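You operate a simulated robot arm through the tools that you are given. There is no shell and no other tool.

Carry out the task below with a simulated two-armed robot. There is one attempt and no reset: what you move stays moved.

TASK
Set the sliding stop to the gap on the order block and tighten the thumb screw.
Fine: against the matching spacer, which goes back where it was.

It is judged by the outcome, as a careful person would: the job done as asked, and still so three seconds after it is handed in. It fails if anything else is knocked over, pushed out of place, dropped, spilled or broken.

THE ROBOT
Two 7-joint arms with two-finger parallel grippers on one trunk that stands fixed in place. Base frame: the origin is at the foot of the trunk, x ahead of it, y to its left, z up; the work surface is at about z = 880. Lengths are in mm, angles in degrees, forces in N, time in s.
The left shoulder is at [80, 131, 947], the right one opposite. With the tool pointing down near the work surface each hand reaches from about 380 to 840 mm from the base axis, measured 20 degrees to its own side. Payload 1.57 kg a hand.
Tool frame (each hand has its own): the origin (TCP) lies between the finger pads and is the grasp point; the fingertips stand 30 mm ahead of it; z points along the fingers, y is the line along which they close. Largest opening 110 mm; finger width 24, thickness 12; the body of the gripper, 48 by 112 mm, starts 78 mm behind the TCP.
Orientation is that of the tool frame in the base frame, as a unit quaternion [w, x, y, z]. With the fingers straight down and closing along the base's y, the tool's x points along the base's -x, its y along +y and its z along -z.

THE INTERFACE
- The arms move only by the tool servo_tool. It takes "left_deltas", "right_deltas" or both (then of equal length, played together; a hand with none holds still); each is text: rows parted by semicolons, each of 7 numbers parted by spaces: the shift along the tool's x, y, z in mm, then the turn, a rotation vector about the tool's x, y, z in degrees, then the opening, from 0 (shut) to 1 (fully open). In form: dx dy dz wx wy wz claw; .... A call has 1 to 20 rows; each row shifts and turns the commanded pose from where the row before left it, along the tool's axes as they then stand. A row lasts 0.2 s, in which the tool goes at most 50 mm and 8.6 degrees; a call with a longer step from one row to the next is refused whole, and so is a gripper value outside its range. Where a pose cannot be reached the arm comes as near as it can. A force on the tool above 40 N (or 10 N above the force at the start of the call, whichever is more), or a blocked arm, ends the call early, and 0.2 s more pass. Each finger travels about 108 mm/s and halts on what it meets, pressing with about 37 N; the grip force reading is that of the motor and also rises with nothing between the fingers. The clock runs only during rows and for 0.2 s after the last one: add rows that do not move to give the fingers time. The reply holds the time, the measured pose of the TCP, the force on the tool along the base axes, the opening and the grip force, in the units named above and with some noise, with the torque about the TCP (base axes, N m) and any sound that the robot's microphone picked up.
- Cameras (640 x 400 px; columns grow to the right, rows downward): "scene" is now at [-45.5, -8.5, 1444.2]; the picture's right is [-0.04, -1.00, 0.00], its down [-0.41, 0.01, -0.91] and it looks along [0.91, -0.03, -0.41] (base axes); focal length 368 px, centre (320, 200). "left" rides on the left gripper at [70, -16, -141] in its tool frame; the picture's right is [0.23, 0.97, 0.00], its down [-0.85, 0.20, -0.48] and it looks along [-0.47, 0.11, 0.88] (tool axes); focal length 222 px, centre (320, 200). "right" rides on the right gripper at [70, 16, -141] in its tool frame; the picture's right is [-0.23, 0.97, 0.00], its down [-0.86, -0.20, -0.48] and it looks along [-0.47, -0.11, 0.88] (tool axes); focal length 222 px, centre (320, 200). There is no depth. A picture from a camera that has moved, and an enlarged one, comes with that camera's place and axes in the base frame and with its lens. The place of the scene camera against the robot may be out by one fixed shift of up to 12 mm in any direction.
- grab_frame(camera): a new picture of that camera. No time passes.
- aim_head(pan, tilt): turns the head with the scene camera to pan (to the left, within 109 degrees either way) and tilt (down, from -29 to 69), counted from straight ahead of the robot. It gives what a move gives.
- close_up(camera, box): a new picture of the part [left, top, right, bottom] of that camera's present view, enlarged. No time passes.
- sign_off(): hands the job in; it is judged then, once.

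Places have to be worked out from the pictures, the camera data and where the tool is seen. Open the grippers and draw the arms clear of the work before you hand the job in, unless the task says otherwise.

The tools are called after "Call:" by a JSON object that holds its "api" and its "payload". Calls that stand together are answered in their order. servo_tool: Moves the arms, as the interface text tells. Its arguments: {"type":"object","properties":{"left_deltas":{"type":"string"},"right_deltas":{"type":"string"}},"required":[]} The other tools are called the same way: aim_head (pan, tilt) turns the head that bears the scene camera; grab_frame (camera) takes a picture; close_up (camera, box) takes an enlarged picture of a part of a camera's view; sign_off () hands the job in.

At the start:

```text
time_s: 0.0
left_position: [503.7, 268.3, 1260.3]
left_tcp_rot: [0.0, 0.001, 1.0, 0.0]
left_contact_force: [0.2, -0.4, 0.3]
left_ft_torque: [0.0, 0.03, -0.01]
left_grip_width: 109.8
left_finger_force: 0.1
right_position: [582.2, -249.6, 1217.8]
right_tcp_rot: [0.0, -0.001, 1.0, 0.0]
right_contact_force: [-0.5, 0.0, -0.5]
right_ft_torque: [-0.01, 0.01, -0.02]
right_grip_width: 109.8
right_finger_force: 0.0
head pan, tilt: [-2.0, 24.2]
```

scene: 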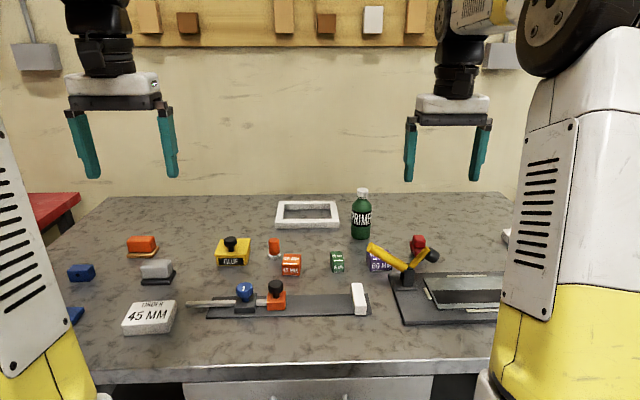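
right: 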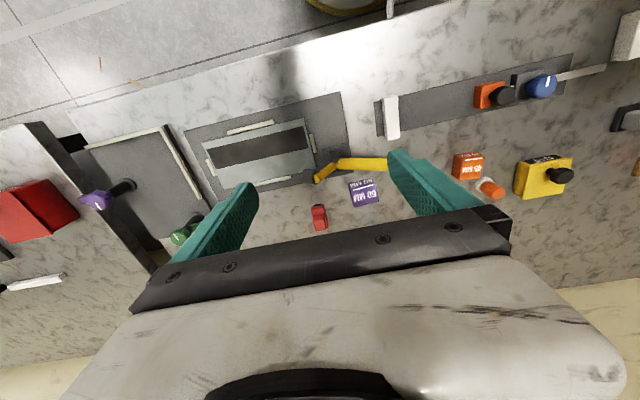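
left: 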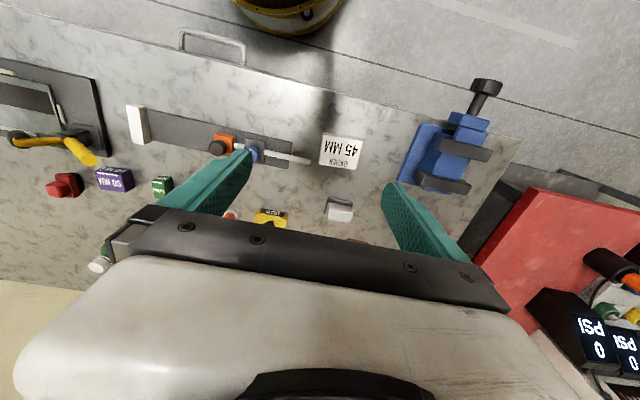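

I start by looking closely at the order block, the slide and the spacers.

Call:
{"api": "close_up", "payload": {"camera": "scene", "box": [110, 220, 270, 340]}}

Call:
{"api": "close_up", "payload": {"camera": "scene", "box": [180, 230, 400, 330]}}

Call:
{"api": "close_up", "payload": {"camera": "left", "box": [100, 80, 400, 240]}}

Call:
{"api": "close_up", "payload": {"camera": "right", "box": [340, 40, 640, 220]}}

```text
3.33 times, centred on (190, 280) of scene
camera zoom: at [-45.5, -8.5, 1444.2], right [-0.04, -1.0, 0.0], down [-0.41, 0.01, -0.91], along [0.91, -0.03, -0.41], focal length 1226 px, centre (753, -67)
```

zoom: 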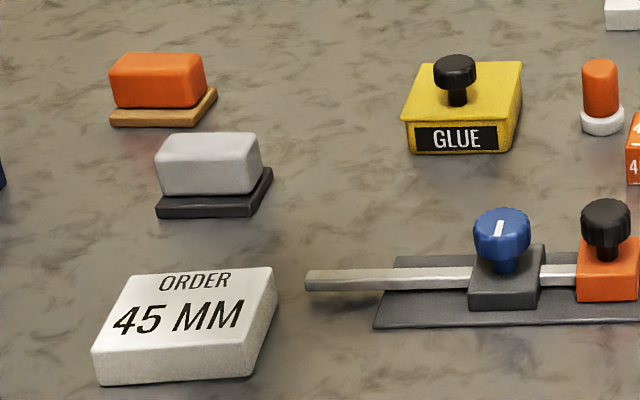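

```text
2.91 times, centred on (290, 280) of scene
camera zoom: at [-45.5, -8.5, 1444.2], right [-0.04, -1.0, 0.0], down [-0.41, 0.01, -0.91], along [0.91, -0.03, -0.41], focal length 1070 px, centre (407, -33)
```

zoom: 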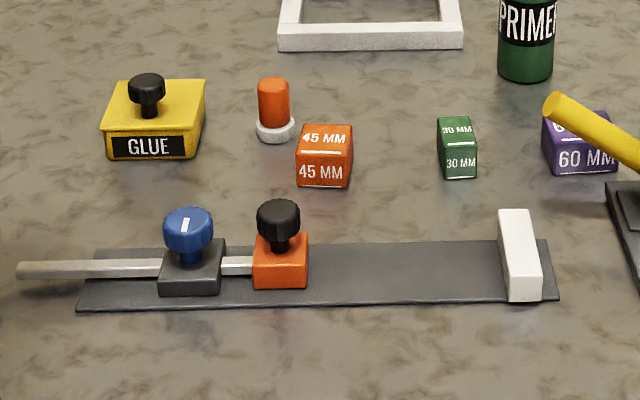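

```text
2.13 times, centred on (250, 160) of left
camera zoom: at [434.4, 251.8, 1402.4], right [-0.23, 0.97, 0.0], down [0.85, 0.2, 0.48], along [0.47, 0.11, -0.88], focal length 474 px, centre (469, 285)
```

zoom: 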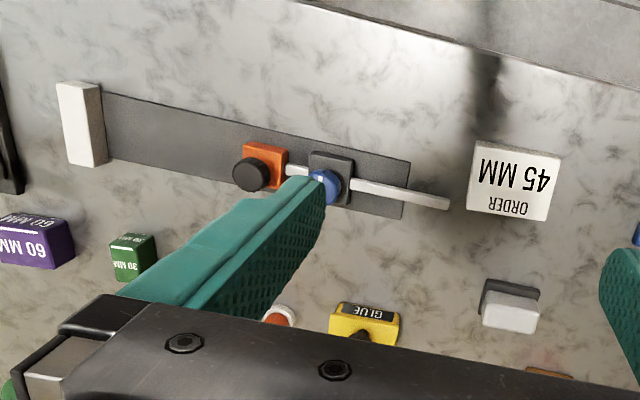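

```text
2.13 times, centred on (490, 130) of right
camera zoom: at [512.2, -232.5, 1358.2], right [0.23, 0.97, 0.0], down [0.86, -0.2, 0.48], along [0.47, -0.11, -0.88], focal length 474 px, centre (-43, 349)
```

zoom: 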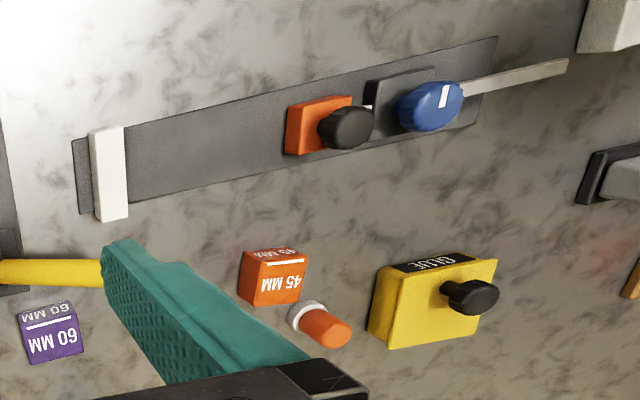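

The order reads 45 MM, so the orange "45 MM" cube is the matching spacer. The stop's rod runs through the grey guide, which carries the blue thumb screw. I bring both hands closer at a safe height to measure places.

Call:
{"api": "servo_tool", "payload": {"left_deltas": "-12.7 -16.4 26.7 0 0 0 1; -12.7 -16.4 26.7 0 0 0 1; -12.7 -16.4 26.7 0 0 0 1; -12.7 -16.4 26.7 0 0 0 1; -12.7 -16.4 26.7 0 0 0 1; -12.7 -16.4 26.7 0 0 0 1; 0 0 0 0 0 0 1; 0 0 0 0 0 0 1", "right_deltas": "-19.7 35 19.7 0 0 0 1; -19.7 35 19.7 0 0 0 1; -19.7 35 19.7 0 0 0 1; -19.7 35 19.7 0 0 0 1; -19.7 35 19.7 0 0 0 1; -19.7 35 19.7 0 0 0 1; 0 0 0 0 0 0 1; 0 0 0 0 0 0 1"}}

```text
time_s: 1.8
left_position: [580.8, 170.3, 1102.7]
left_tcp_rot: [0.0, 0.0, 1.0, 0.0]
left_contact_force: [0.0, 0.7, -0.6]
left_ft_torque: [-0.02, 0.02, 0.0]
left_grip_width: 109.9
left_finger_force: 0.0
right_position: [700.8, -38.8, 1097.8]
right_tcp_rot: [0.0, 0.0, 1.0, 0.0]
right_contact_force: [0.0, 0.4, 0.2]
right_ft_torque: [-0.01, 0.01, 0.01]
right_grip_width: 110.1
right_finger_force: 0.1
head pan, tilt: [-2.0, 24.2]
```

Both hands are at about z = 1100. I take pictures from all cameras to locate the spacer, fence, stop and screw.

Call:
{"api": "grab_frame", "payload": {"camera": "left"}}

Call:
{"api": "grab_frame", "payload": {"camera": "right"}}

Call:
{"api": "grab_frame", "payload": {"camera": "scene"}}

```text
taken
camera left: at [511.3, 153.0, 1242.1], right [-0.23, 0.97, 0.0], down [0.86, 0.2, 0.48], along [0.47, 0.11, -0.88], focal length 222 px, centre (320, 200)
```

left: 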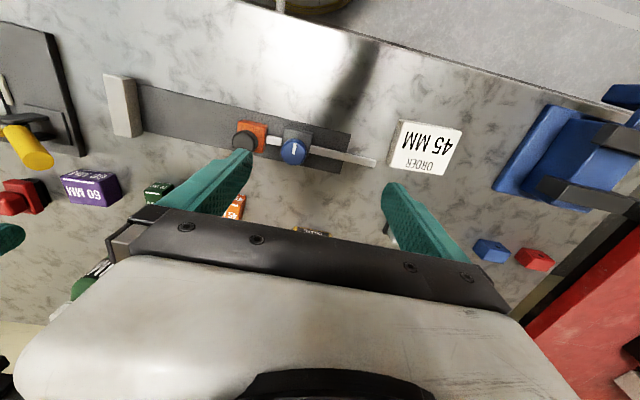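

```text
taken
camera right: at [631.1, -21.6, 1239.0], right [0.23, 0.97, 0.0], down [0.86, -0.2, 0.48], along [0.47, -0.11, -0.88], focal length 222 px, centre (320, 200)
```

right: 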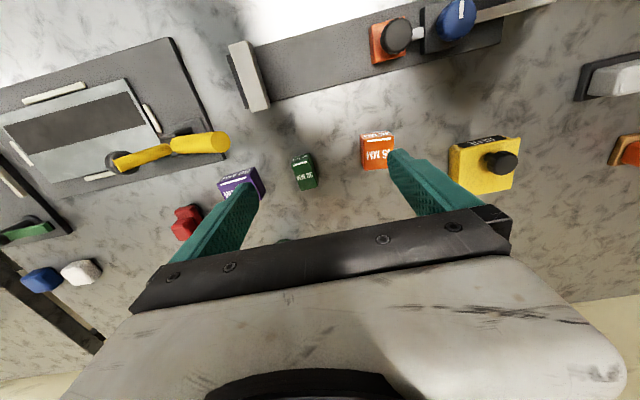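

```text
taken
```

scene: 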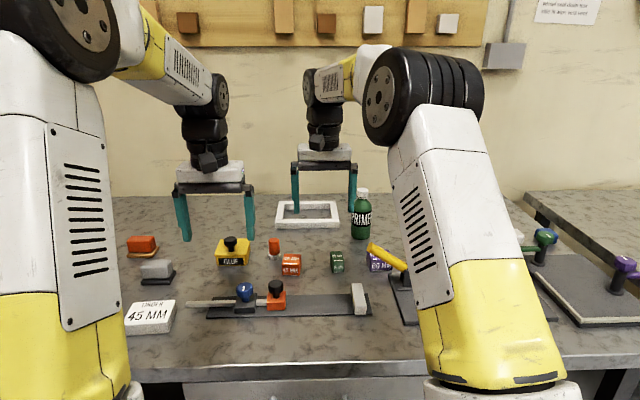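

I enlarge the right camera's view of the spacers and of the fence/stop/screw, to measure them.

Call:
{"api": "close_up", "payload": {"camera": "right", "box": [340, 115, 420, 190]}}

Call:
{"api": "close_up", "payload": {"camera": "right", "box": [220, 0, 540, 120]}}

Call:
{"api": "close_up", "payload": {"camera": "left", "box": [90, 60, 390, 200]}}

Call:
{"api": "close_up", "payload": {"camera": "scene", "box": [260, 235, 360, 285]}}

```text
5.33 times, centred on (380, 152) of right
camera zoom: at [631.1, -21.6, 1239.0], right [0.23, 0.97, 0.0], down [0.86, -0.2, 0.48], along [0.47, -0.11, -0.88], focal length 1185 px, centre (0, 453)
```

zoom: 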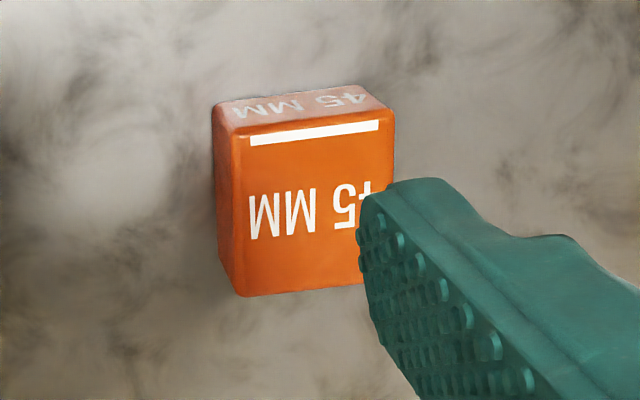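

```text
2.00 times, centred on (380, 60) of right
camera zoom: at [631.1, -21.6, 1239.0], right [0.23, 0.97, 0.0], down [0.86, -0.2, 0.48], along [0.47, -0.11, -0.88], focal length 444 px, centre (200, 480)
```

zoom: 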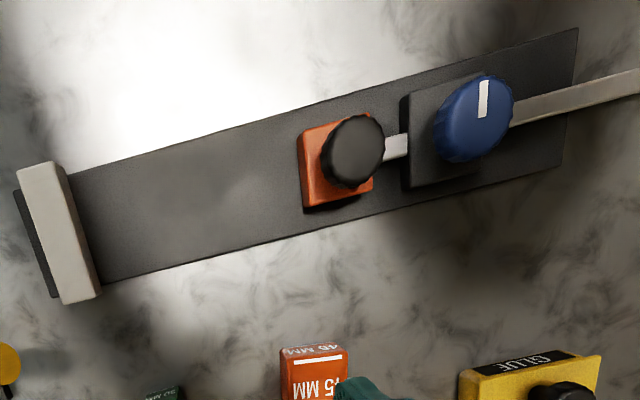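

```text
2.13 times, centred on (240, 130) of left
camera zoom: at [511.3, 153.0, 1242.1], right [-0.23, 0.97, 0.0], down [0.86, 0.2, 0.48], along [0.47, 0.11, -0.88], focal length 474 px, centre (491, 349)
```

zoom: 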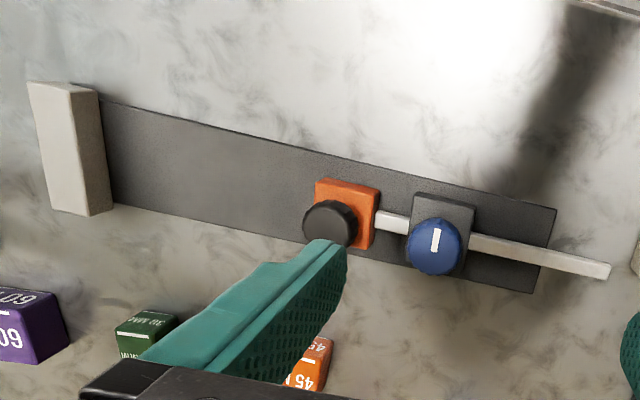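

```text
6.40 times, centred on (310, 260) of scene
camera zoom: at [-45.4, -8.4, 1444.2], right [-0.04, -1.0, 0.0], down [-0.41, 0.01, -0.91], along [0.91, -0.03, -0.41], focal length 2353 px, centre (384, -184)
```

zoom: 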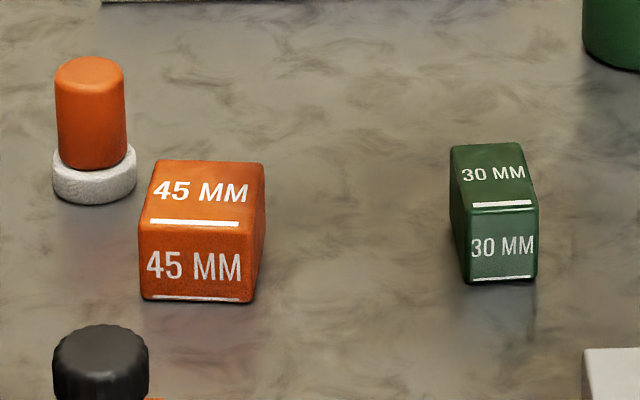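

From the right camera the spacer's front lower edge runs about (721,22)–(726,67) on the table, 45 mm long, turned about −6°. I turn the right hand 84° so its fingers close along the spacer's depth, and move it above the spacer to look.

Call:
{"api": "servo_tool", "payload": {"right_deltas": "0 0 0 0 0 -8.4 1; 0 0 0 0 0 -8.4 1; 0 0 0 0 0 -8.4 1; 0 0 0 0 0 -8.4 1; 0 0 0 0 0 -8.4 1; 0 0 0 0 0 -8.4 1; 0 0 0 0 0 -8.4 1; 0 0 0 0 0 -8.4 1; 0 0 0 0 0 -8.4 1; 0 0 0 0 0 -8.4 1; -28.4 -12.8 0 0 0 0 1; -28.4 -12.8 0 0 0 0 1; -28.4 -12.8 0 0 0 0 1; 0 0 0 0 0 0 1; 0 0 0 0 0 0 1"}}

```text
time_s: 5.0
left_position: [580.3, 169.8, 1100.5]
left_tcp_rot: [0.0, 0.0, 1.0, 0.0]
left_contact_force: [-1.0, 0.1, 0.8]
left_ft_torque: [-0.03, 0.0, 0.01]
left_grip_width: 110.2
left_finger_force: 0.0
right_position: [748.8, 41.0, 1100.0]
right_tcp_rot: [0.001, -0.67, 0.742, -0.001]
right_contact_force: [-0.3, -0.1, -0.9]
right_ft_torque: [-0.02, -0.03, -0.01]
right_grip_width: 109.9
right_finger_force: 0.0
head pan, tilt: [-2.0, 24.2]
```

The right hand reached (749, 41) with the wanted turn. I look from its camera and from the scene.

Call:
{"api": "grab_frame", "payload": {"camera": "right"}}

Call:
{"api": "grab_frame", "payload": {"camera": "scene"}}

Call:
{"api": "close_up", "payload": {"camera": "right", "box": [240, 100, 400, 200]}}

```text
taken
camera right: at [725.1, -25.9, 1240.6], right [-0.95, 0.33, 0.0], down [0.29, 0.83, 0.48], along [0.16, 0.45, -0.88], focal length 222 px, centre (320, 200)
```

right: 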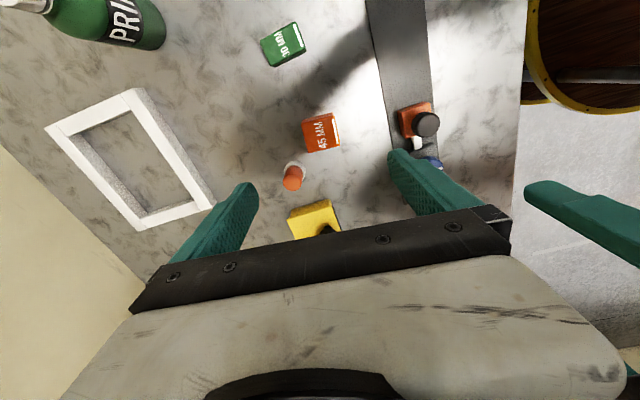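

```text
taken
```

scene: 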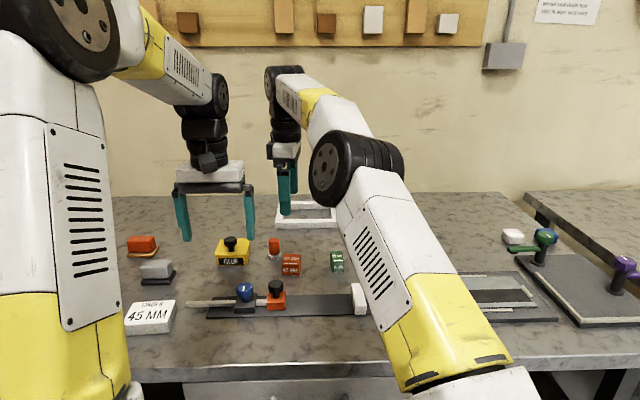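

```text
4.00 times, centred on (320, 150) of right
camera zoom: at [725.1, -25.9, 1240.6], right [-0.95, 0.33, 0.0], down [0.29, 0.83, 0.48], along [0.16, 0.45, -0.88], focal length 888 px, centre (320, 400)
```

zoom: 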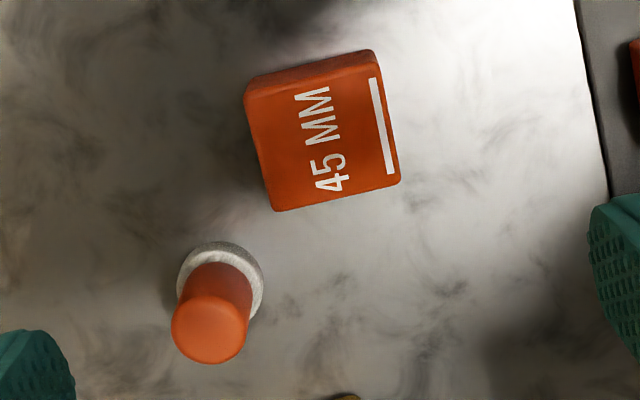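

The spacer's top corners work out to a centre near (747, 43) and yaw about −6.5°, top near z = 913. I narrow the fingers to about 75 mm and lower to z ≈ 950 with a small correction, then check.

Call:
{"api": "servo_tool", "payload": {"right_deltas": "-1.5 1.4 30 0 0 0.7 0.68; 0 0 40 0 0 0 0.68; 0 0 40 0 0 0 0.68; 0 0 30 0 0 0 0.68; 0 0 10 0 0 0 0.68; 0 0 0 0 0 0 0.68"}}

Call:
{"api": "close_up", "payload": {"camera": "right", "box": [200, 80, 440, 240]}}

Call:
{"api": "close_up", "payload": {"camera": "scene", "box": [240, 200, 340, 300]}}

```text
time_s: 6.4
left_position: [580.1, 172.0, 1101.6]
left_tcp_rot: [0.001, 0.0, 1.0, -0.001]
left_contact_force: [-0.3, 0.5, 0.1]
left_ft_torque: [-0.02, 0.02, 0.02]
left_grip_width: 109.9
left_finger_force: 0.0
right_position: [746.8, 43.5, 948.0]
right_tcp_rot: [0.0, -0.664, 0.748, 0.0]
right_contact_force: [0.8, -0.1, 0.0]
right_ft_torque: [-0.04, 0.03, -0.01]
right_grip_width: 74.8
right_finger_force: 0.0
head pan, tilt: [-2.0, 24.2]
```

```text
2.50 times, centred on (320, 160) of right
camera zoom: at [723.0, -24.1, 1089.9], right [-0.94, 0.34, 0.0], down [0.3, 0.83, 0.48], along [0.16, 0.45, -0.88], focal length 555 px, centre (320, 300)
```

zoom: 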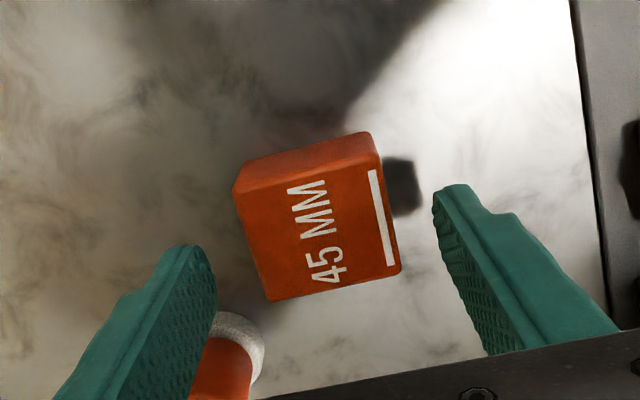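

```text
4.00 times, centred on (290, 250) of scene
camera zoom: at [-45.4, -8.4, 1444.2], right [-0.04, -1.0, 0.0], down [-0.41, 0.01, -0.91], along [0.91, -0.03, -0.41], focal length 1471 px, centre (440, 0)
```

zoom: 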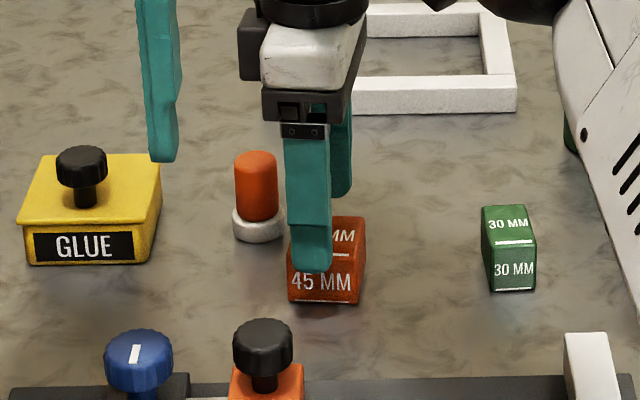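

The spacer stays at about (747, 42.7) and the TCP is at (746.8, 43.5); the rear finger clears the small orange bottle. I lower to z ≈ 918 and close on the spacer.

Call:
{"api": "servo_tool", "payload": {"right_deltas": "0 0 15 0 0 -0.8 0.68; 0 0 10 0 0 0 0.68; 0 0 5 0 0 0 0.68; 0 0 0 0 0 0 0.68"}}

Call:
{"api": "close_up", "payload": {"camera": "right", "box": [200, 80, 440, 240]}}

Call:
{"api": "close_up", "payload": {"camera": "scene", "box": [240, 200, 340, 300]}}

```text
time_s: 7.4
left_position: [581.1, 169.0, 1100.3]
left_tcp_rot: [0.0, 0.0, 1.0, -0.001]
left_contact_force: [0.6, 1.3, 0.8]
left_ft_torque: [0.01, 0.0, 0.03]
left_grip_width: 110.2
left_finger_force: 0.0
right_position: [746.6, 43.6, 918.9]
right_tcp_rot: [0.0, -0.67, 0.742, 0.0]
right_contact_force: [-0.7, -0.6, -0.2]
right_ft_torque: [0.01, 0.02, 0.0]
right_grip_width: 74.4
right_finger_force: 0.0
head pan, tilt: [-2.0, 24.2]
```

```text
2.50 times, centred on (320, 160) of right
camera zoom: at [723.5, -23.3, 1059.9], right [-0.95, 0.33, 0.0], down [0.29, 0.83, 0.48], along [0.16, 0.45, -0.88], focal length 555 px, centre (320, 300)
```

zoom: 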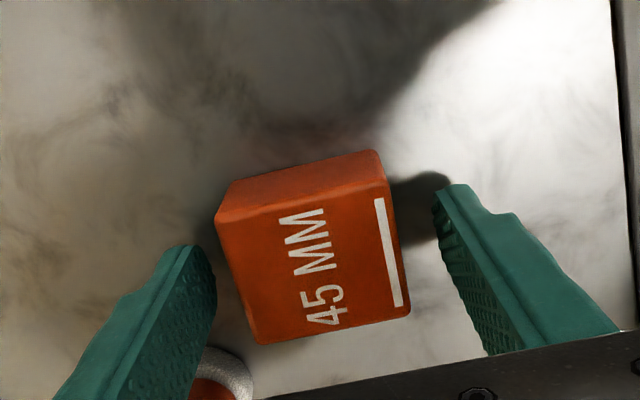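

```text
4.00 times, centred on (290, 250) of scene
camera zoom: at [-45.5, -8.5, 1444.2], right [-0.04, -1.0, 0.0], down [-0.41, 0.01, -0.91], along [0.91, -0.03, -0.41], focal length 1471 px, centre (440, 0)
```

zoom: 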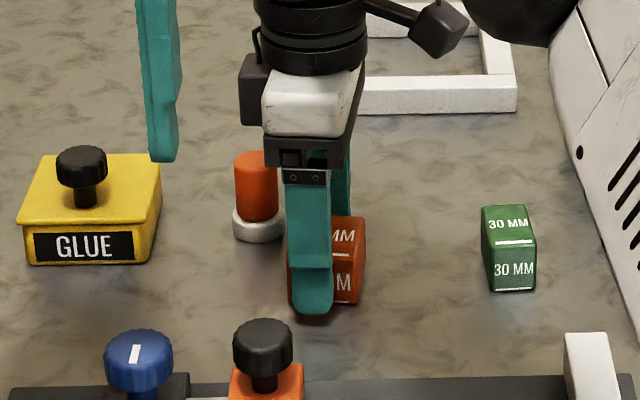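

The scene view suggests the front finger sits a few mm to the +y side of the spacer's middle. I zoom in on the fingertips to verify before closing.

Call:
{"api": "close_up", "payload": {"camera": "right", "box": [260, 130, 400, 220]}}

Call:
{"api": "close_up", "payload": {"camera": "scene", "box": [270, 235, 320, 285]}}

Call:
{"api": "close_up", "payload": {"camera": "left", "box": [100, 120, 300, 240]}}

```text
4.44 times, centred on (330, 175) of right
camera zoom: at [723.5, -23.3, 1059.9], right [-0.95, 0.33, 0.0], down [0.29, 0.83, 0.48], along [0.16, 0.45, -0.88], focal length 987 px, centre (276, 311)
```

zoom: 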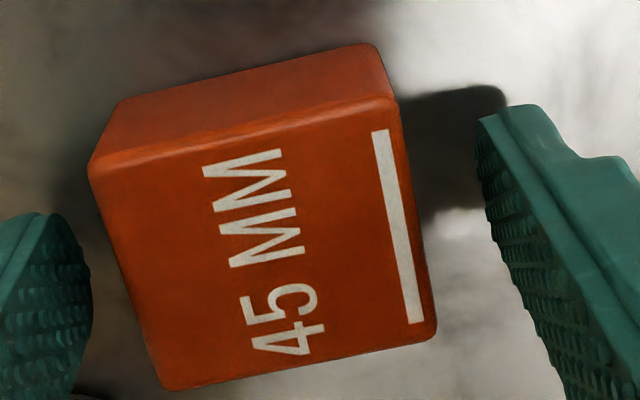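

```text
8.00 times, centred on (295, 260) of scene
camera zoom: at [-45.5, -8.5, 1444.2], right [-0.04, -1.0, 0.0], down [-0.41, 0.01, -0.91], along [0.91, -0.03, -0.41], focal length 2942 px, centre (520, -280)
```

zoom: 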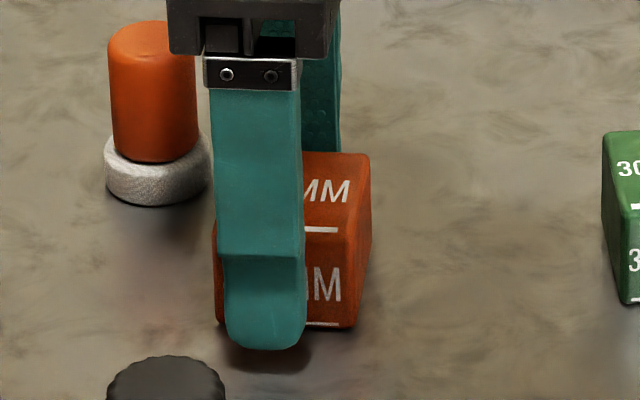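

```text
3.20 times, centred on (200, 180) of left
camera zoom: at [511.2, 153.1, 1242.3], right [-0.23, 0.97, 0.0], down [0.86, 0.2, 0.48], along [0.47, 0.11, -0.88], focal length 711 px, centre (704, 264)
```

zoom: 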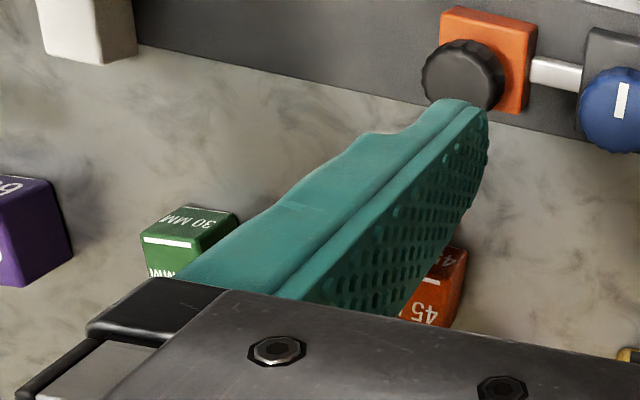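

The finger is about 4 mm toward +y of the spacer's middle. I shift by that and close, then compare the spacer's place in the scene picture with before.

Call:
{"api": "servo_tool", "payload": {"right_deltas": "3.6 0 0 0 0 0 0.68; 0 0 0 0 0 0 0.6; 0 0 0 0 0 0 0.5; 0 0 0 0 0 0 0.3; 0 0 0 0 0 0 0.3; 0 0 0 0 0 0 0.3"}}

Call:
{"api": "close_up", "payload": {"camera": "scene", "box": [270, 235, 320, 285]}}

Call:
{"api": "close_up", "payload": {"camera": "right", "box": [260, 130, 400, 220]}}

```text
time_s: 8.8
left_position: [580.6, 169.3, 1101.3]
left_tcp_rot: [0.0, 0.0, 1.0, 0.0]
left_contact_force: [0.1, 0.0, -0.4]
left_ft_torque: [-0.01, 0.02, 0.0]
left_grip_width: 110.1
left_finger_force: 0.1
right_position: [746.7, 40.5, 920.1]
right_tcp_rot: [0.0, -0.67, 0.742, 0.001]
right_contact_force: [0.0, -0.7, 0.1]
right_ft_torque: [-0.01, -0.03, 0.01]
right_grip_width: 48.8
right_finger_force: 37.0
head pan, tilt: [-2.0, 24.2]
```

```text
8.00 times, centred on (295, 260) of scene
camera zoom: at [-45.5, -8.5, 1444.2], right [-0.04, -1.0, 0.0], down [-0.41, 0.01, -0.91], along [0.91, -0.03, -0.41], focal length 2942 px, centre (520, -280)
```

zoom: 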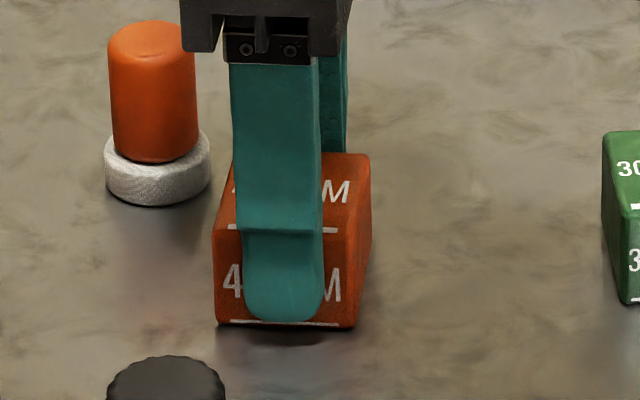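

```text
4.44 times, centred on (330, 175) of right
camera zoom: at [723.4, -27.1, 1060.8], right [-0.95, 0.33, 0.0], down [0.29, 0.83, 0.48], along [0.16, 0.45, -0.88], focal length 987 px, centre (276, 311)
```

zoom: 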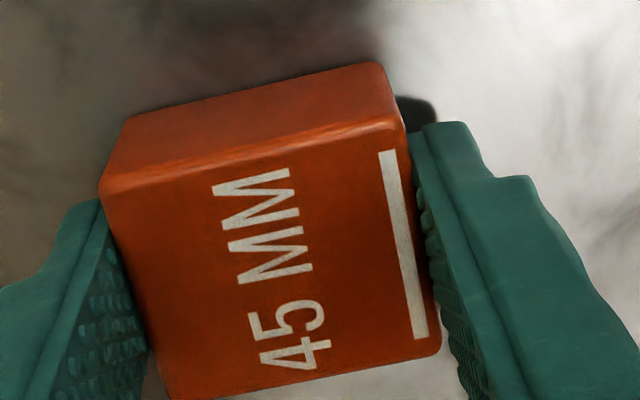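

The spacer is gripped (48.8 mm deep, 37 N) and hasn't shifted in the picture; grip pose was (746.7, 40.5, ~919.5), yaw −5.84°. I estimate the fence's inner face at y ≈ −100 and the plate centre at x ≈ 610, so I lift, turn square and carry the spacer above (610, −68).

Call:
{"api": "servo_tool", "payload": {"right_deltas": "0 0 -10 0 0 0 0.3; 0 0 -40 0 0 0 0.3; 0 0 -40 0 0 0 0.3; 0 0 0 0 0 -5.84 0.3; 27.1 34.2 0 0 0 0 0.3; 27.1 34.2 0 0 0 0 0.3; 27.1 34.2 0 0 0 0 0.3; 27.2 34.1 0 0 0 0 0.3; 0 0 0 0 0 0 0.3; 0 0 0 0 0 0 0.3"}}

Call:
{"api": "grab_frame", "payload": {"camera": "right"}}

Call:
{"api": "grab_frame", "payload": {"camera": "scene"}}

Call:
{"api": "grab_frame", "payload": {"camera": "left"}}

```text
time_s: 11.0
left_position: [581.3, 170.1, 1100.8]
left_tcp_rot: [0.0, 0.0, 1.0, 0.0]
left_contact_force: [0.5, -0.1, 0.0]
left_ft_torque: [0.0, -0.01, 0.0]
left_grip_width: 110.0
left_finger_force: 0.0
right_position: [608.8, -68.9, 1010.9]
right_tcp_rot: [0.0, 0.708, -0.707, 0.0]
right_contact_force: [0.2, -0.4, -0.8]
right_ft_torque: [-0.04, 0.03, -0.01]
right_grip_width: 49.0
right_finger_force: 37.0
head pan, tilt: [-2.0, 24.2]
```

```text
taken
camera right: at [592.2, -138.2, 1151.7], right [-0.97, 0.23, 0.0], down [0.2, 0.85, 0.48], along [0.11, 0.47, -0.88], focal length 222 px, centre (320, 200)
```

right: 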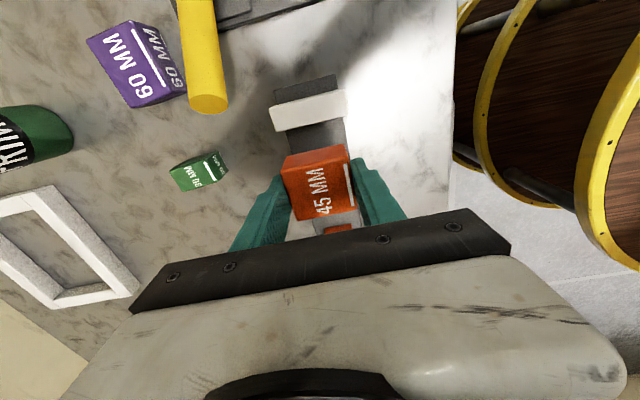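

```text
taken
```

scene: 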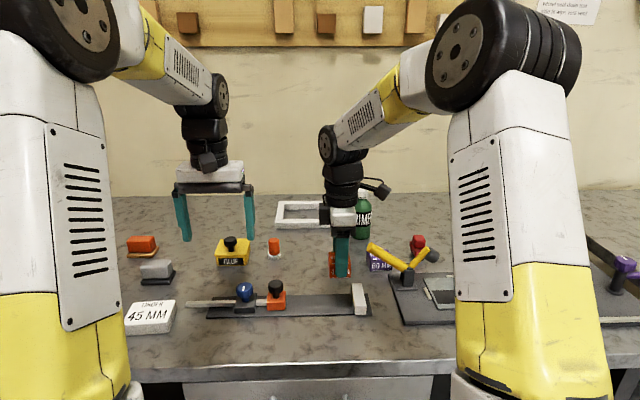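

```text
taken
camera left: at [511.2, 153.0, 1242.3], right [-0.23, 0.97, 0.0], down [0.86, 0.2, 0.48], along [0.47, 0.11, -0.88], focal length 222 px, centre (320, 200)
```

left: 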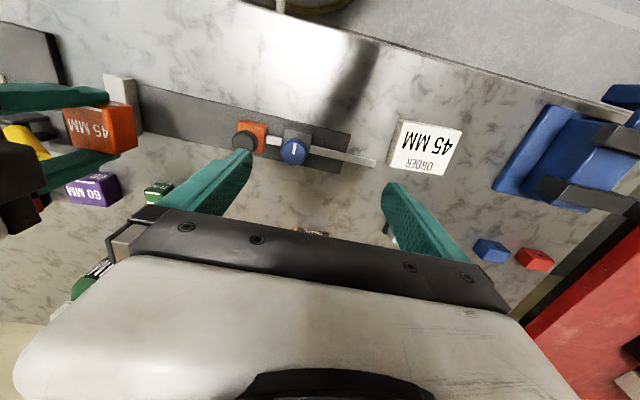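

The spacer hangs over the plate in front of the fence. I zoom in with the right camera on the fence and the spacer, to measure the fence face and plate sides.

Call:
{"api": "close_up", "payload": {"camera": "right", "box": [250, 60, 410, 240]}}

Call:
{"api": "close_up", "payload": {"camera": "scene", "box": [300, 220, 420, 330]}}

```text
2.22 times, centred on (330, 150) of right
camera zoom: at [592.2, -138.2, 1151.7], right [-0.97, 0.23, 0.0], down [0.2, 0.85, 0.48], along [0.11, 0.47, -0.88], focal length 494 px, centre (298, 311)
```

zoom: 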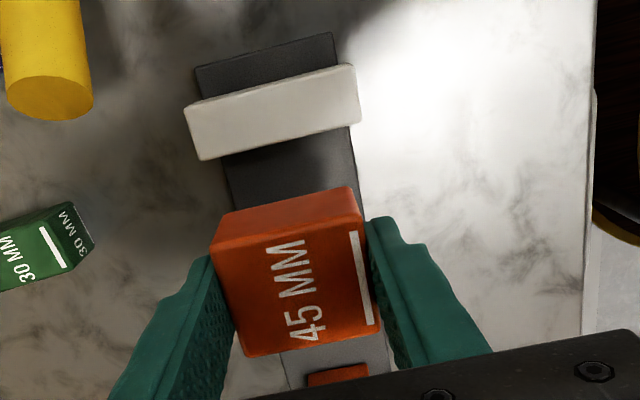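

```text
3.64 times, centred on (360, 275) of scene
camera zoom: at [-45.5, -8.5, 1444.2], right [-0.04, -1.0, 0.0], down [-0.41, 0.01, -0.91], along [0.91, -0.03, -0.41], focal length 1337 px, centre (174, -73)
```

zoom: 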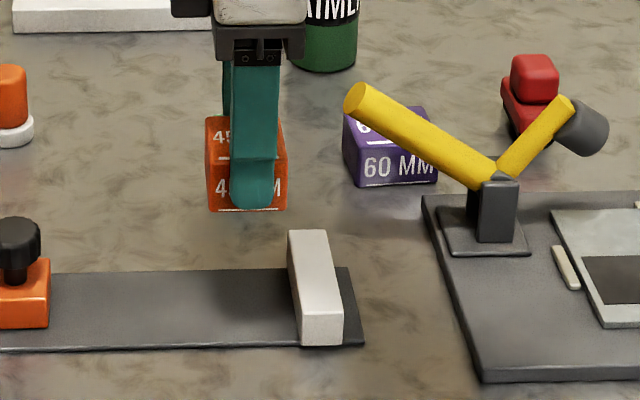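

The fence's inner face is at y ≈ −100, square to the axes, and the plate centre at x ≈ 610.5. I lower the spacer to just above the plate.

Call:
{"api": "servo_tool", "payload": {"right_deltas": "0 0 30 0 0 0 0.3; 0 0 30 0 0 0 0.3; 0 0 12 0 0 0 0.3; 0 0 6 0 0 0 0.3; 0 0 0 0 0 0 0.3; 0 0 0 0 0 0 0.3"}}

Call:
{"api": "close_up", "payload": {"camera": "scene", "box": [310, 250, 390, 320]}}

Call:
{"api": "close_up", "payload": {"camera": "right", "box": [220, 40, 440, 240]}}

```text
time_s: 12.4
left_position: [581.0, 170.1, 1102.3]
left_tcp_rot: [0.001, 0.0, 1.0, 0.001]
left_contact_force: [0.6, -0.3, 0.5]
left_ft_torque: [0.02, -0.01, -0.02]
left_grip_width: 109.9
left_finger_force: 0.0
right_position: [608.8, -67.7, 932.2]
right_tcp_rot: [-0.001, -0.707, 0.707, -0.001]
right_contact_force: [0.8, -0.2, -0.5]
right_ft_torque: [0.01, -0.04, 0.02]
right_grip_width: 49.0
right_finger_force: 36.7
head pan, tilt: [-2.0, 24.2]
```

```text
5.71 times, centred on (350, 285) of scene
camera zoom: at [-45.5, -8.5, 1444.2], right [-0.04, -1.0, 0.0], down [-0.41, 0.01, -0.91], along [0.91, -0.03, -0.41], focal length 2101 px, centre (149, -286)
```

zoom: 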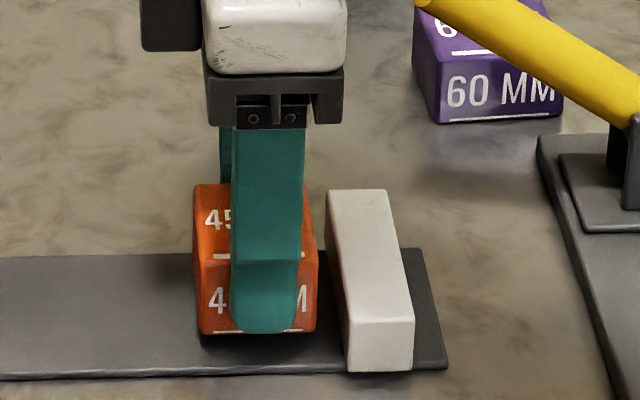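

```text
2.00 times, centred on (330, 140) of right
camera zoom: at [592.4, -137.6, 1071.8], right [-0.97, 0.23, 0.0], down [0.2, 0.86, 0.48], along [0.11, 0.47, -0.88], focal length 444 px, centre (300, 320)
```

zoom: 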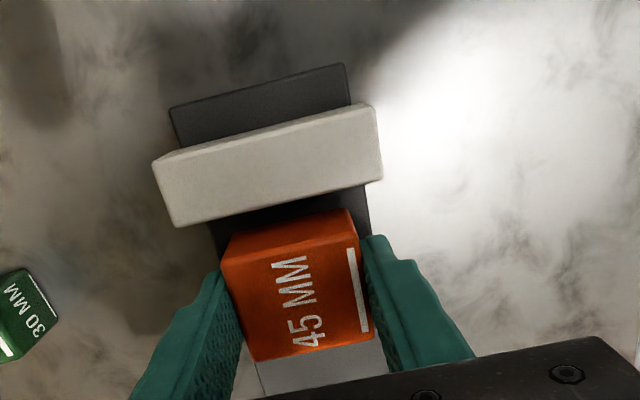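

The spacer is a few mm above the plate and clear of the fence. I lower it in small steps, watching the vertical force.

Call:
{"api": "servo_tool", "payload": {"right_deltas": "0 0 1.5 0 0 0 0.3; 0 0 1.5 0 0 0 0.3; 0 0 1 0 0 0 0.3; 0 0 0 0 0 0 0.3; 0 0 0 0 0 0 0.3"}}

```text
time_s: 13.6
left_position: [580.5, 170.7, 1101.0]
left_tcp_rot: [0.0, -0.001, 1.0, 0.0]
left_contact_force: [0.0, -0.2, -0.8]
left_ft_torque: [-0.01, 0.0, -0.01]
left_grip_width: 110.1
left_finger_force: 0.0
right_position: [608.9, -68.0, 927.7]
right_tcp_rot: [0.0, 0.707, -0.707, -0.001]
right_contact_force: [-1.1, 0.7, -0.9]
right_ft_torque: [0.0, 0.01, 0.0]
right_grip_width: 49.1
right_finger_force: 37.4
head pan, tilt: [-2.0, 24.2]
```

No contact yet at z ≈ 927.7. I go on down in 1 mm steps.

Call:
{"api": "servo_tool", "payload": {"right_deltas": "0 0 1 0 0 0 0.3; 0 0 1 0 0 0 0.3; 0 0 0 0 0 0 0.3; 0 0 0 0 0 0 0.3"}}

Call:
{"api": "close_up", "payload": {"camera": "scene", "box": [320, 265, 370, 305]}}

```text
time_s: 14.6
left_position: [580.4, 170.1, 1101.8]
left_tcp_rot: [0.0, 0.0, 1.0, 0.0]
left_contact_force: [0.5, -0.2, 0.2]
left_ft_torque: [0.0, 0.0, -0.01]
left_grip_width: 110.3
left_finger_force: 0.0
right_position: [609.3, -70.0, 925.9]
right_tcp_rot: [0.0, -0.707, 0.707, 0.001]
right_contact_force: [0.4, 0.5, -0.8]
right_ft_torque: [0.0, -0.02, -0.02]
right_grip_width: 49.0
right_finger_force: 37.8
head pan, tilt: [-2.0, 24.2]
```

```text
10.00 times, centred on (345, 285) of scene
camera zoom: at [-45.5, -8.5, 1444.2], right [-0.04, -1.0, 0.0], down [-0.41, 0.01, -0.91], along [0.91, -0.03, -0.41], focal length 3677 px, centre (70, -650)
```

zoom: 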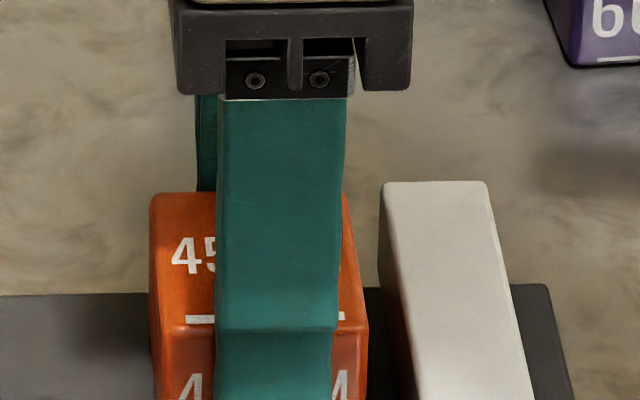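

Still no contact at z ≈ 926. I continue in half-millimetre steps.

Call:
{"api": "servo_tool", "payload": {"right_deltas": "0 0 0.7 0 0 0 0.3; 0 0 0.7 0 0 0 0.3; 0 0 0 0 0 0 0.3; 0 0 0 0 0 0 0.3"}}

Call:
{"api": "close_up", "payload": {"camera": "scene", "box": [320, 275, 370, 315]}}

```text
time_s: 15.6
left_position: [581.6, 170.4, 1100.5]
left_tcp_rot: [0.0, 0.001, 1.0, 0.0]
left_contact_force: [0.7, 0.2, 0.5]
left_ft_torque: [-0.02, 0.01, 0.0]
left_grip_width: 109.9
left_finger_force: 0.0
right_position: [609.1, -68.6, 923.7]
right_tcp_rot: [0.0, 0.708, -0.707, 0.0]
right_contact_force: [-1.0, -0.2, 3.5]
right_ft_torque: [-0.01, 0.02, -0.03]
right_grip_width: 49.1
right_finger_force: 37.1
head pan, tilt: [-2.0, 24.2]
```

```text
10.00 times, centred on (345, 295) of scene
camera zoom: at [-45.6, -8.5, 1444.2], right [-0.04, -1.0, 0.0], down [-0.41, 0.01, -0.91], along [0.91, -0.03, -0.41], focal length 3677 px, centre (70, -750)
```

zoom: 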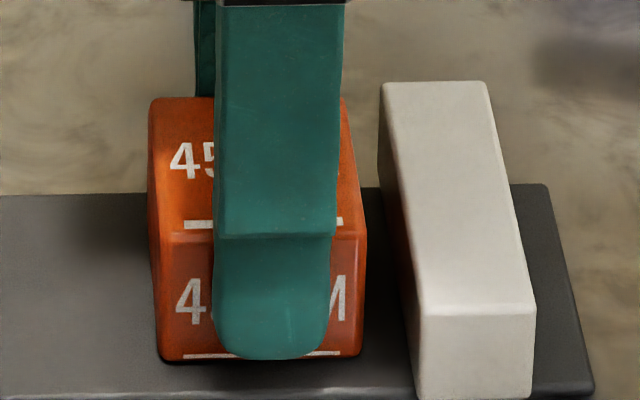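

Light contact with the plate (Fz ≈ 3.5 N) at z ≈ 924. I lift 0.4 mm and slide the spacer toward the fence (−y).

Call:
{"api": "servo_tool", "payload": {"right_deltas": "0 0 -0.4 0 0 0 0.3; 3 0 0 0 0 0 0.3; 2 0 0 0 0 0 0.3; 1 0 0 0 0 0 0.3; 0 0 0 0 0 0 0.3; 0 0 0 0 0 0 0.3"}}

Call:
{"api": "close_up", "payload": {"camera": "scene", "box": [320, 275, 370, 315]}}

```text
time_s: 17.0
left_position: [580.6, 170.8, 1101.0]
left_tcp_rot: [0.0, 0.0, 1.0, 0.0]
left_contact_force: [0.2, 0.3, 0.4]
left_ft_torque: [0.01, -0.02, -0.01]
left_grip_width: 110.2
left_finger_force: 0.1
right_position: [609.6, -75.4, 923.7]
right_tcp_rot: [0.0, -0.707, 0.708, 0.0]
right_contact_force: [0.0, 0.0, -0.5]
right_ft_torque: [0.01, 0.02, 0.01]
right_grip_width: 48.8
right_finger_force: 36.8
head pan, tilt: [-2.0, 24.2]
```

```text
10.00 times, centred on (345, 295) of scene
camera zoom: at [-45.5, -8.5, 1444.2], right [-0.04, -1.0, 0.0], down [-0.41, 0.01, -0.91], along [0.91, -0.03, -0.41], focal length 3677 px, centre (70, -750)
```

zoom: 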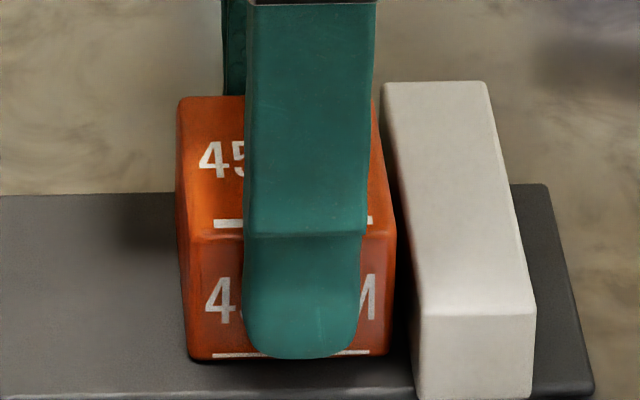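

A few mm gap remains. I step 0.7 mm at a time towards the fence and watch Fy.

Call:
{"api": "servo_tool", "payload": {"right_deltas": "1 0 0 0 0 0 0.3; 0.7 0 0 0 0 0 0.3; 0.7 0 0 0 0 0 0.3; 0 0 0 0 0 0 0.3; 0 0 0 0 0 0 0.3"}}

Call:
{"api": "close_up", "payload": {"camera": "scene", "box": [320, 275, 370, 315]}}

Call:
{"api": "close_up", "payload": {"camera": "right", "box": [260, 90, 400, 190]}}

```text
time_s: 18.2
left_position: [580.4, 170.4, 1102.5]
left_tcp_rot: [0.0, 0.0, 1.0, 0.001]
left_contact_force: [-0.3, -0.2, 0.6]
left_ft_torque: [0.01, -0.01, -0.01]
left_grip_width: 110.0
left_finger_force: 0.2
right_position: [608.9, -77.1, 925.7]
right_tcp_rot: [0.0, -0.707, 0.707, 0.0]
right_contact_force: [0.2, -0.3, -0.8]
right_ft_torque: [0.02, 0.01, -0.02]
right_grip_width: 49.2
right_finger_force: 37.0
head pan, tilt: [-2.0, 24.2]
```

```text
10.00 times, centred on (345, 295) of scene
camera zoom: at [-45.5, -8.5, 1444.2], right [-0.04, -1.0, 0.0], down [-0.41, 0.01, -0.91], along [0.91, -0.03, -0.41], focal length 3677 px, centre (70, -750)
```

zoom: 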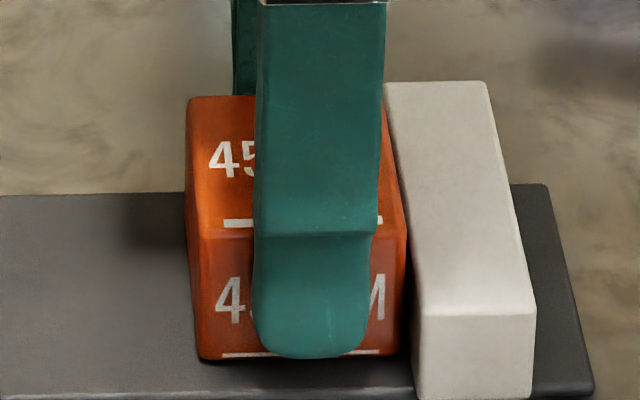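

```text
4.00 times, centred on (330, 140) of right
camera zoom: at [592.2, -146.3, 1065.1], right [-0.97, 0.23, 0.0], down [0.2, 0.86, 0.48], along [0.11, 0.47, -0.88], focal length 888 px, centre (280, 440)
```

zoom: 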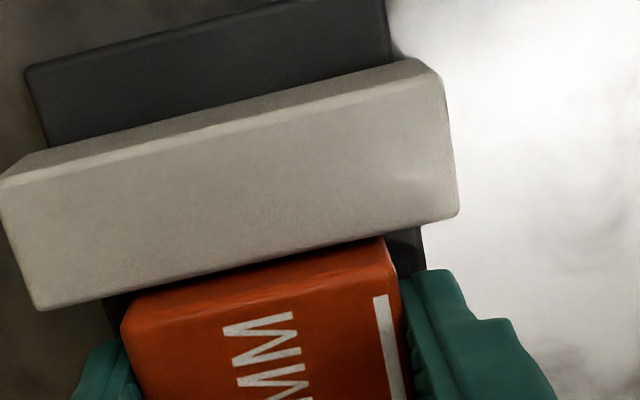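

The gap is now about 1–2 mm with no contact force. I keep stepping 0.5 mm.

Call:
{"api": "servo_tool", "payload": {"right_deltas": "0.5 0 0 0 0 0 0.3; 0.5 0 0 0 0 0 0.3; 0 0 0 0 0 0 0.3; 0 0 0 0 0 0 0.3"}}

```text
time_s: 19.2
left_position: [580.7, 170.4, 1100.1]
left_tcp_rot: [0.0, 0.0, 1.0, 0.001]
left_contact_force: [-0.4, -0.8, 0.4]
left_ft_torque: [0.0, -0.02, 0.01]
left_grip_width: 110.2
left_finger_force: 0.0
right_position: [608.1, -77.7, 924.3]
right_tcp_rot: [0.0, 0.708, -0.707, 0.001]
right_contact_force: [-0.1, 0.9, -1.4]
right_ft_torque: [0.01, 0.03, 0.03]
right_grip_width: 49.1
right_finger_force: 36.7
head pan, tilt: [-2.0, 24.2]
```

No clear contact yet; another two 0.5 mm steps.

Call:
{"api": "servo_tool", "payload": {"right_deltas": "0.5 0 0 0 0 0 0.3; 0.5 0 0 0 0 0 0.3; 0 0 0 0 0 0 0.3; 0 0 0 0 0 0 0.3"}}

Call:
{"api": "close_up", "payload": {"camera": "scene", "box": [320, 275, 370, 315]}}

```text
time_s: 20.2
left_position: [580.9, 169.9, 1100.1]
left_tcp_rot: [0.0, -0.001, 1.0, 0.0]
left_contact_force: [0.1, -0.5, -0.6]
left_ft_torque: [-0.02, 0.02, 0.0]
left_grip_width: 109.9
left_finger_force: 0.1
right_position: [610.0, -78.5, 926.3]
right_tcp_rot: [0.001, -0.707, 0.707, 0.0]
right_contact_force: [-0.3, 3.9, -2.2]
right_ft_torque: [0.15, 0.05, -0.03]
right_grip_width: 48.8
right_finger_force: 36.5
head pan, tilt: [-2.0, 24.2]
```

```text
10.00 times, centred on (345, 295) of scene
camera zoom: at [-45.5, -8.3, 1444.2], right [-0.04, -1.0, 0.0], down [-0.41, 0.01, -0.91], along [0.91, -0.03, -0.41], focal length 3677 px, centre (70, -750)
```

zoom: 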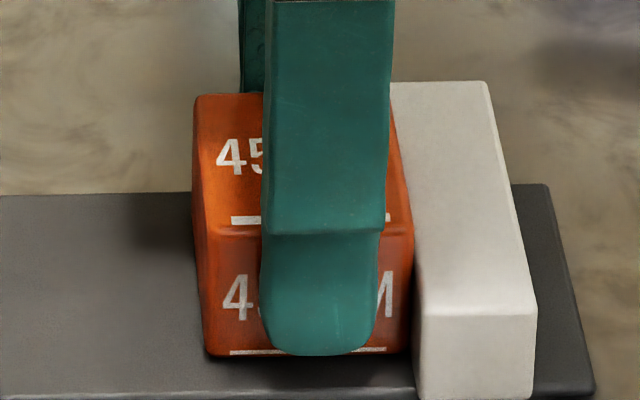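

Contact with the fence (Fy ≈ 3.9 N). I lower the last bit onto the plate, open the fingers and raise the hand straight up.

Call:
{"api": "servo_tool", "payload": {"right_deltas": "0 0 0.6 0 0 0 0.3; 0 0 0 0 0 0 0.3; 0 0 0 0 0 0 0.5; 0 0 0 0 0 0 0.62; 0 0 0 0 0 0 0.62; 0 0 0 0 0 0 0.62"}}

Call:
{"api": "close_up", "payload": {"camera": "scene", "box": [320, 275, 370, 315]}}

Call:
{"api": "close_up", "payload": {"camera": "right", "box": [240, 80, 420, 240]}}

```text
time_s: 21.6
left_position: [580.8, 169.8, 1101.4]
left_tcp_rot: [0.0, 0.0, 1.0, 0.0]
left_contact_force: [-0.9, -0.2, 0.0]
left_ft_torque: [-0.01, -0.01, 0.01]
left_grip_width: 110.1
left_finger_force: 0.0
right_position: [609.0, -78.9, 926.0]
right_tcp_rot: [0.0, -0.707, 0.707, 0.0]
right_contact_force: [-0.2, -0.7, -0.2]
right_ft_torque: [0.0, -0.02, 0.0]
right_grip_width: 68.3
right_finger_force: 0.0
head pan, tilt: [-2.0, 24.2]
```

```text
10.00 times, centred on (345, 295) of scene
camera zoom: at [-45.5, -8.5, 1444.2], right [-0.04, -1.0, 0.0], down [-0.41, 0.01, -0.91], along [0.91, -0.03, -0.41], focal length 3677 px, centre (70, -750)
```

zoom: 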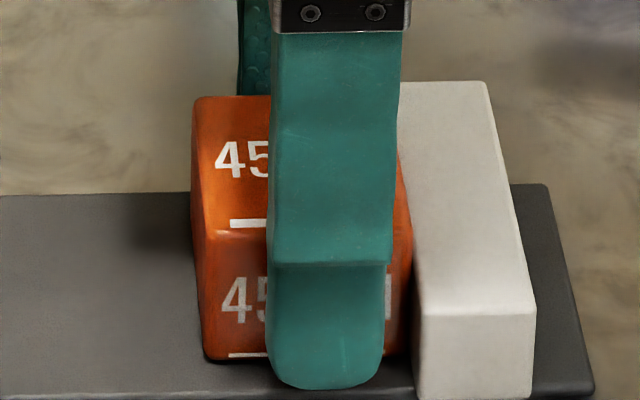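

```text
2.50 times, centred on (330, 160) of right
camera zoom: at [592.3, -148.4, 1065.0], right [-0.97, 0.23, 0.0], down [0.2, 0.86, 0.48], along [0.11, 0.47, -0.88], focal length 555 px, centre (295, 300)
```

zoom: 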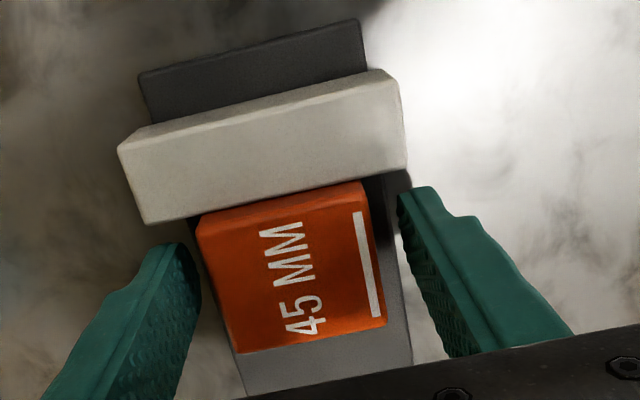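

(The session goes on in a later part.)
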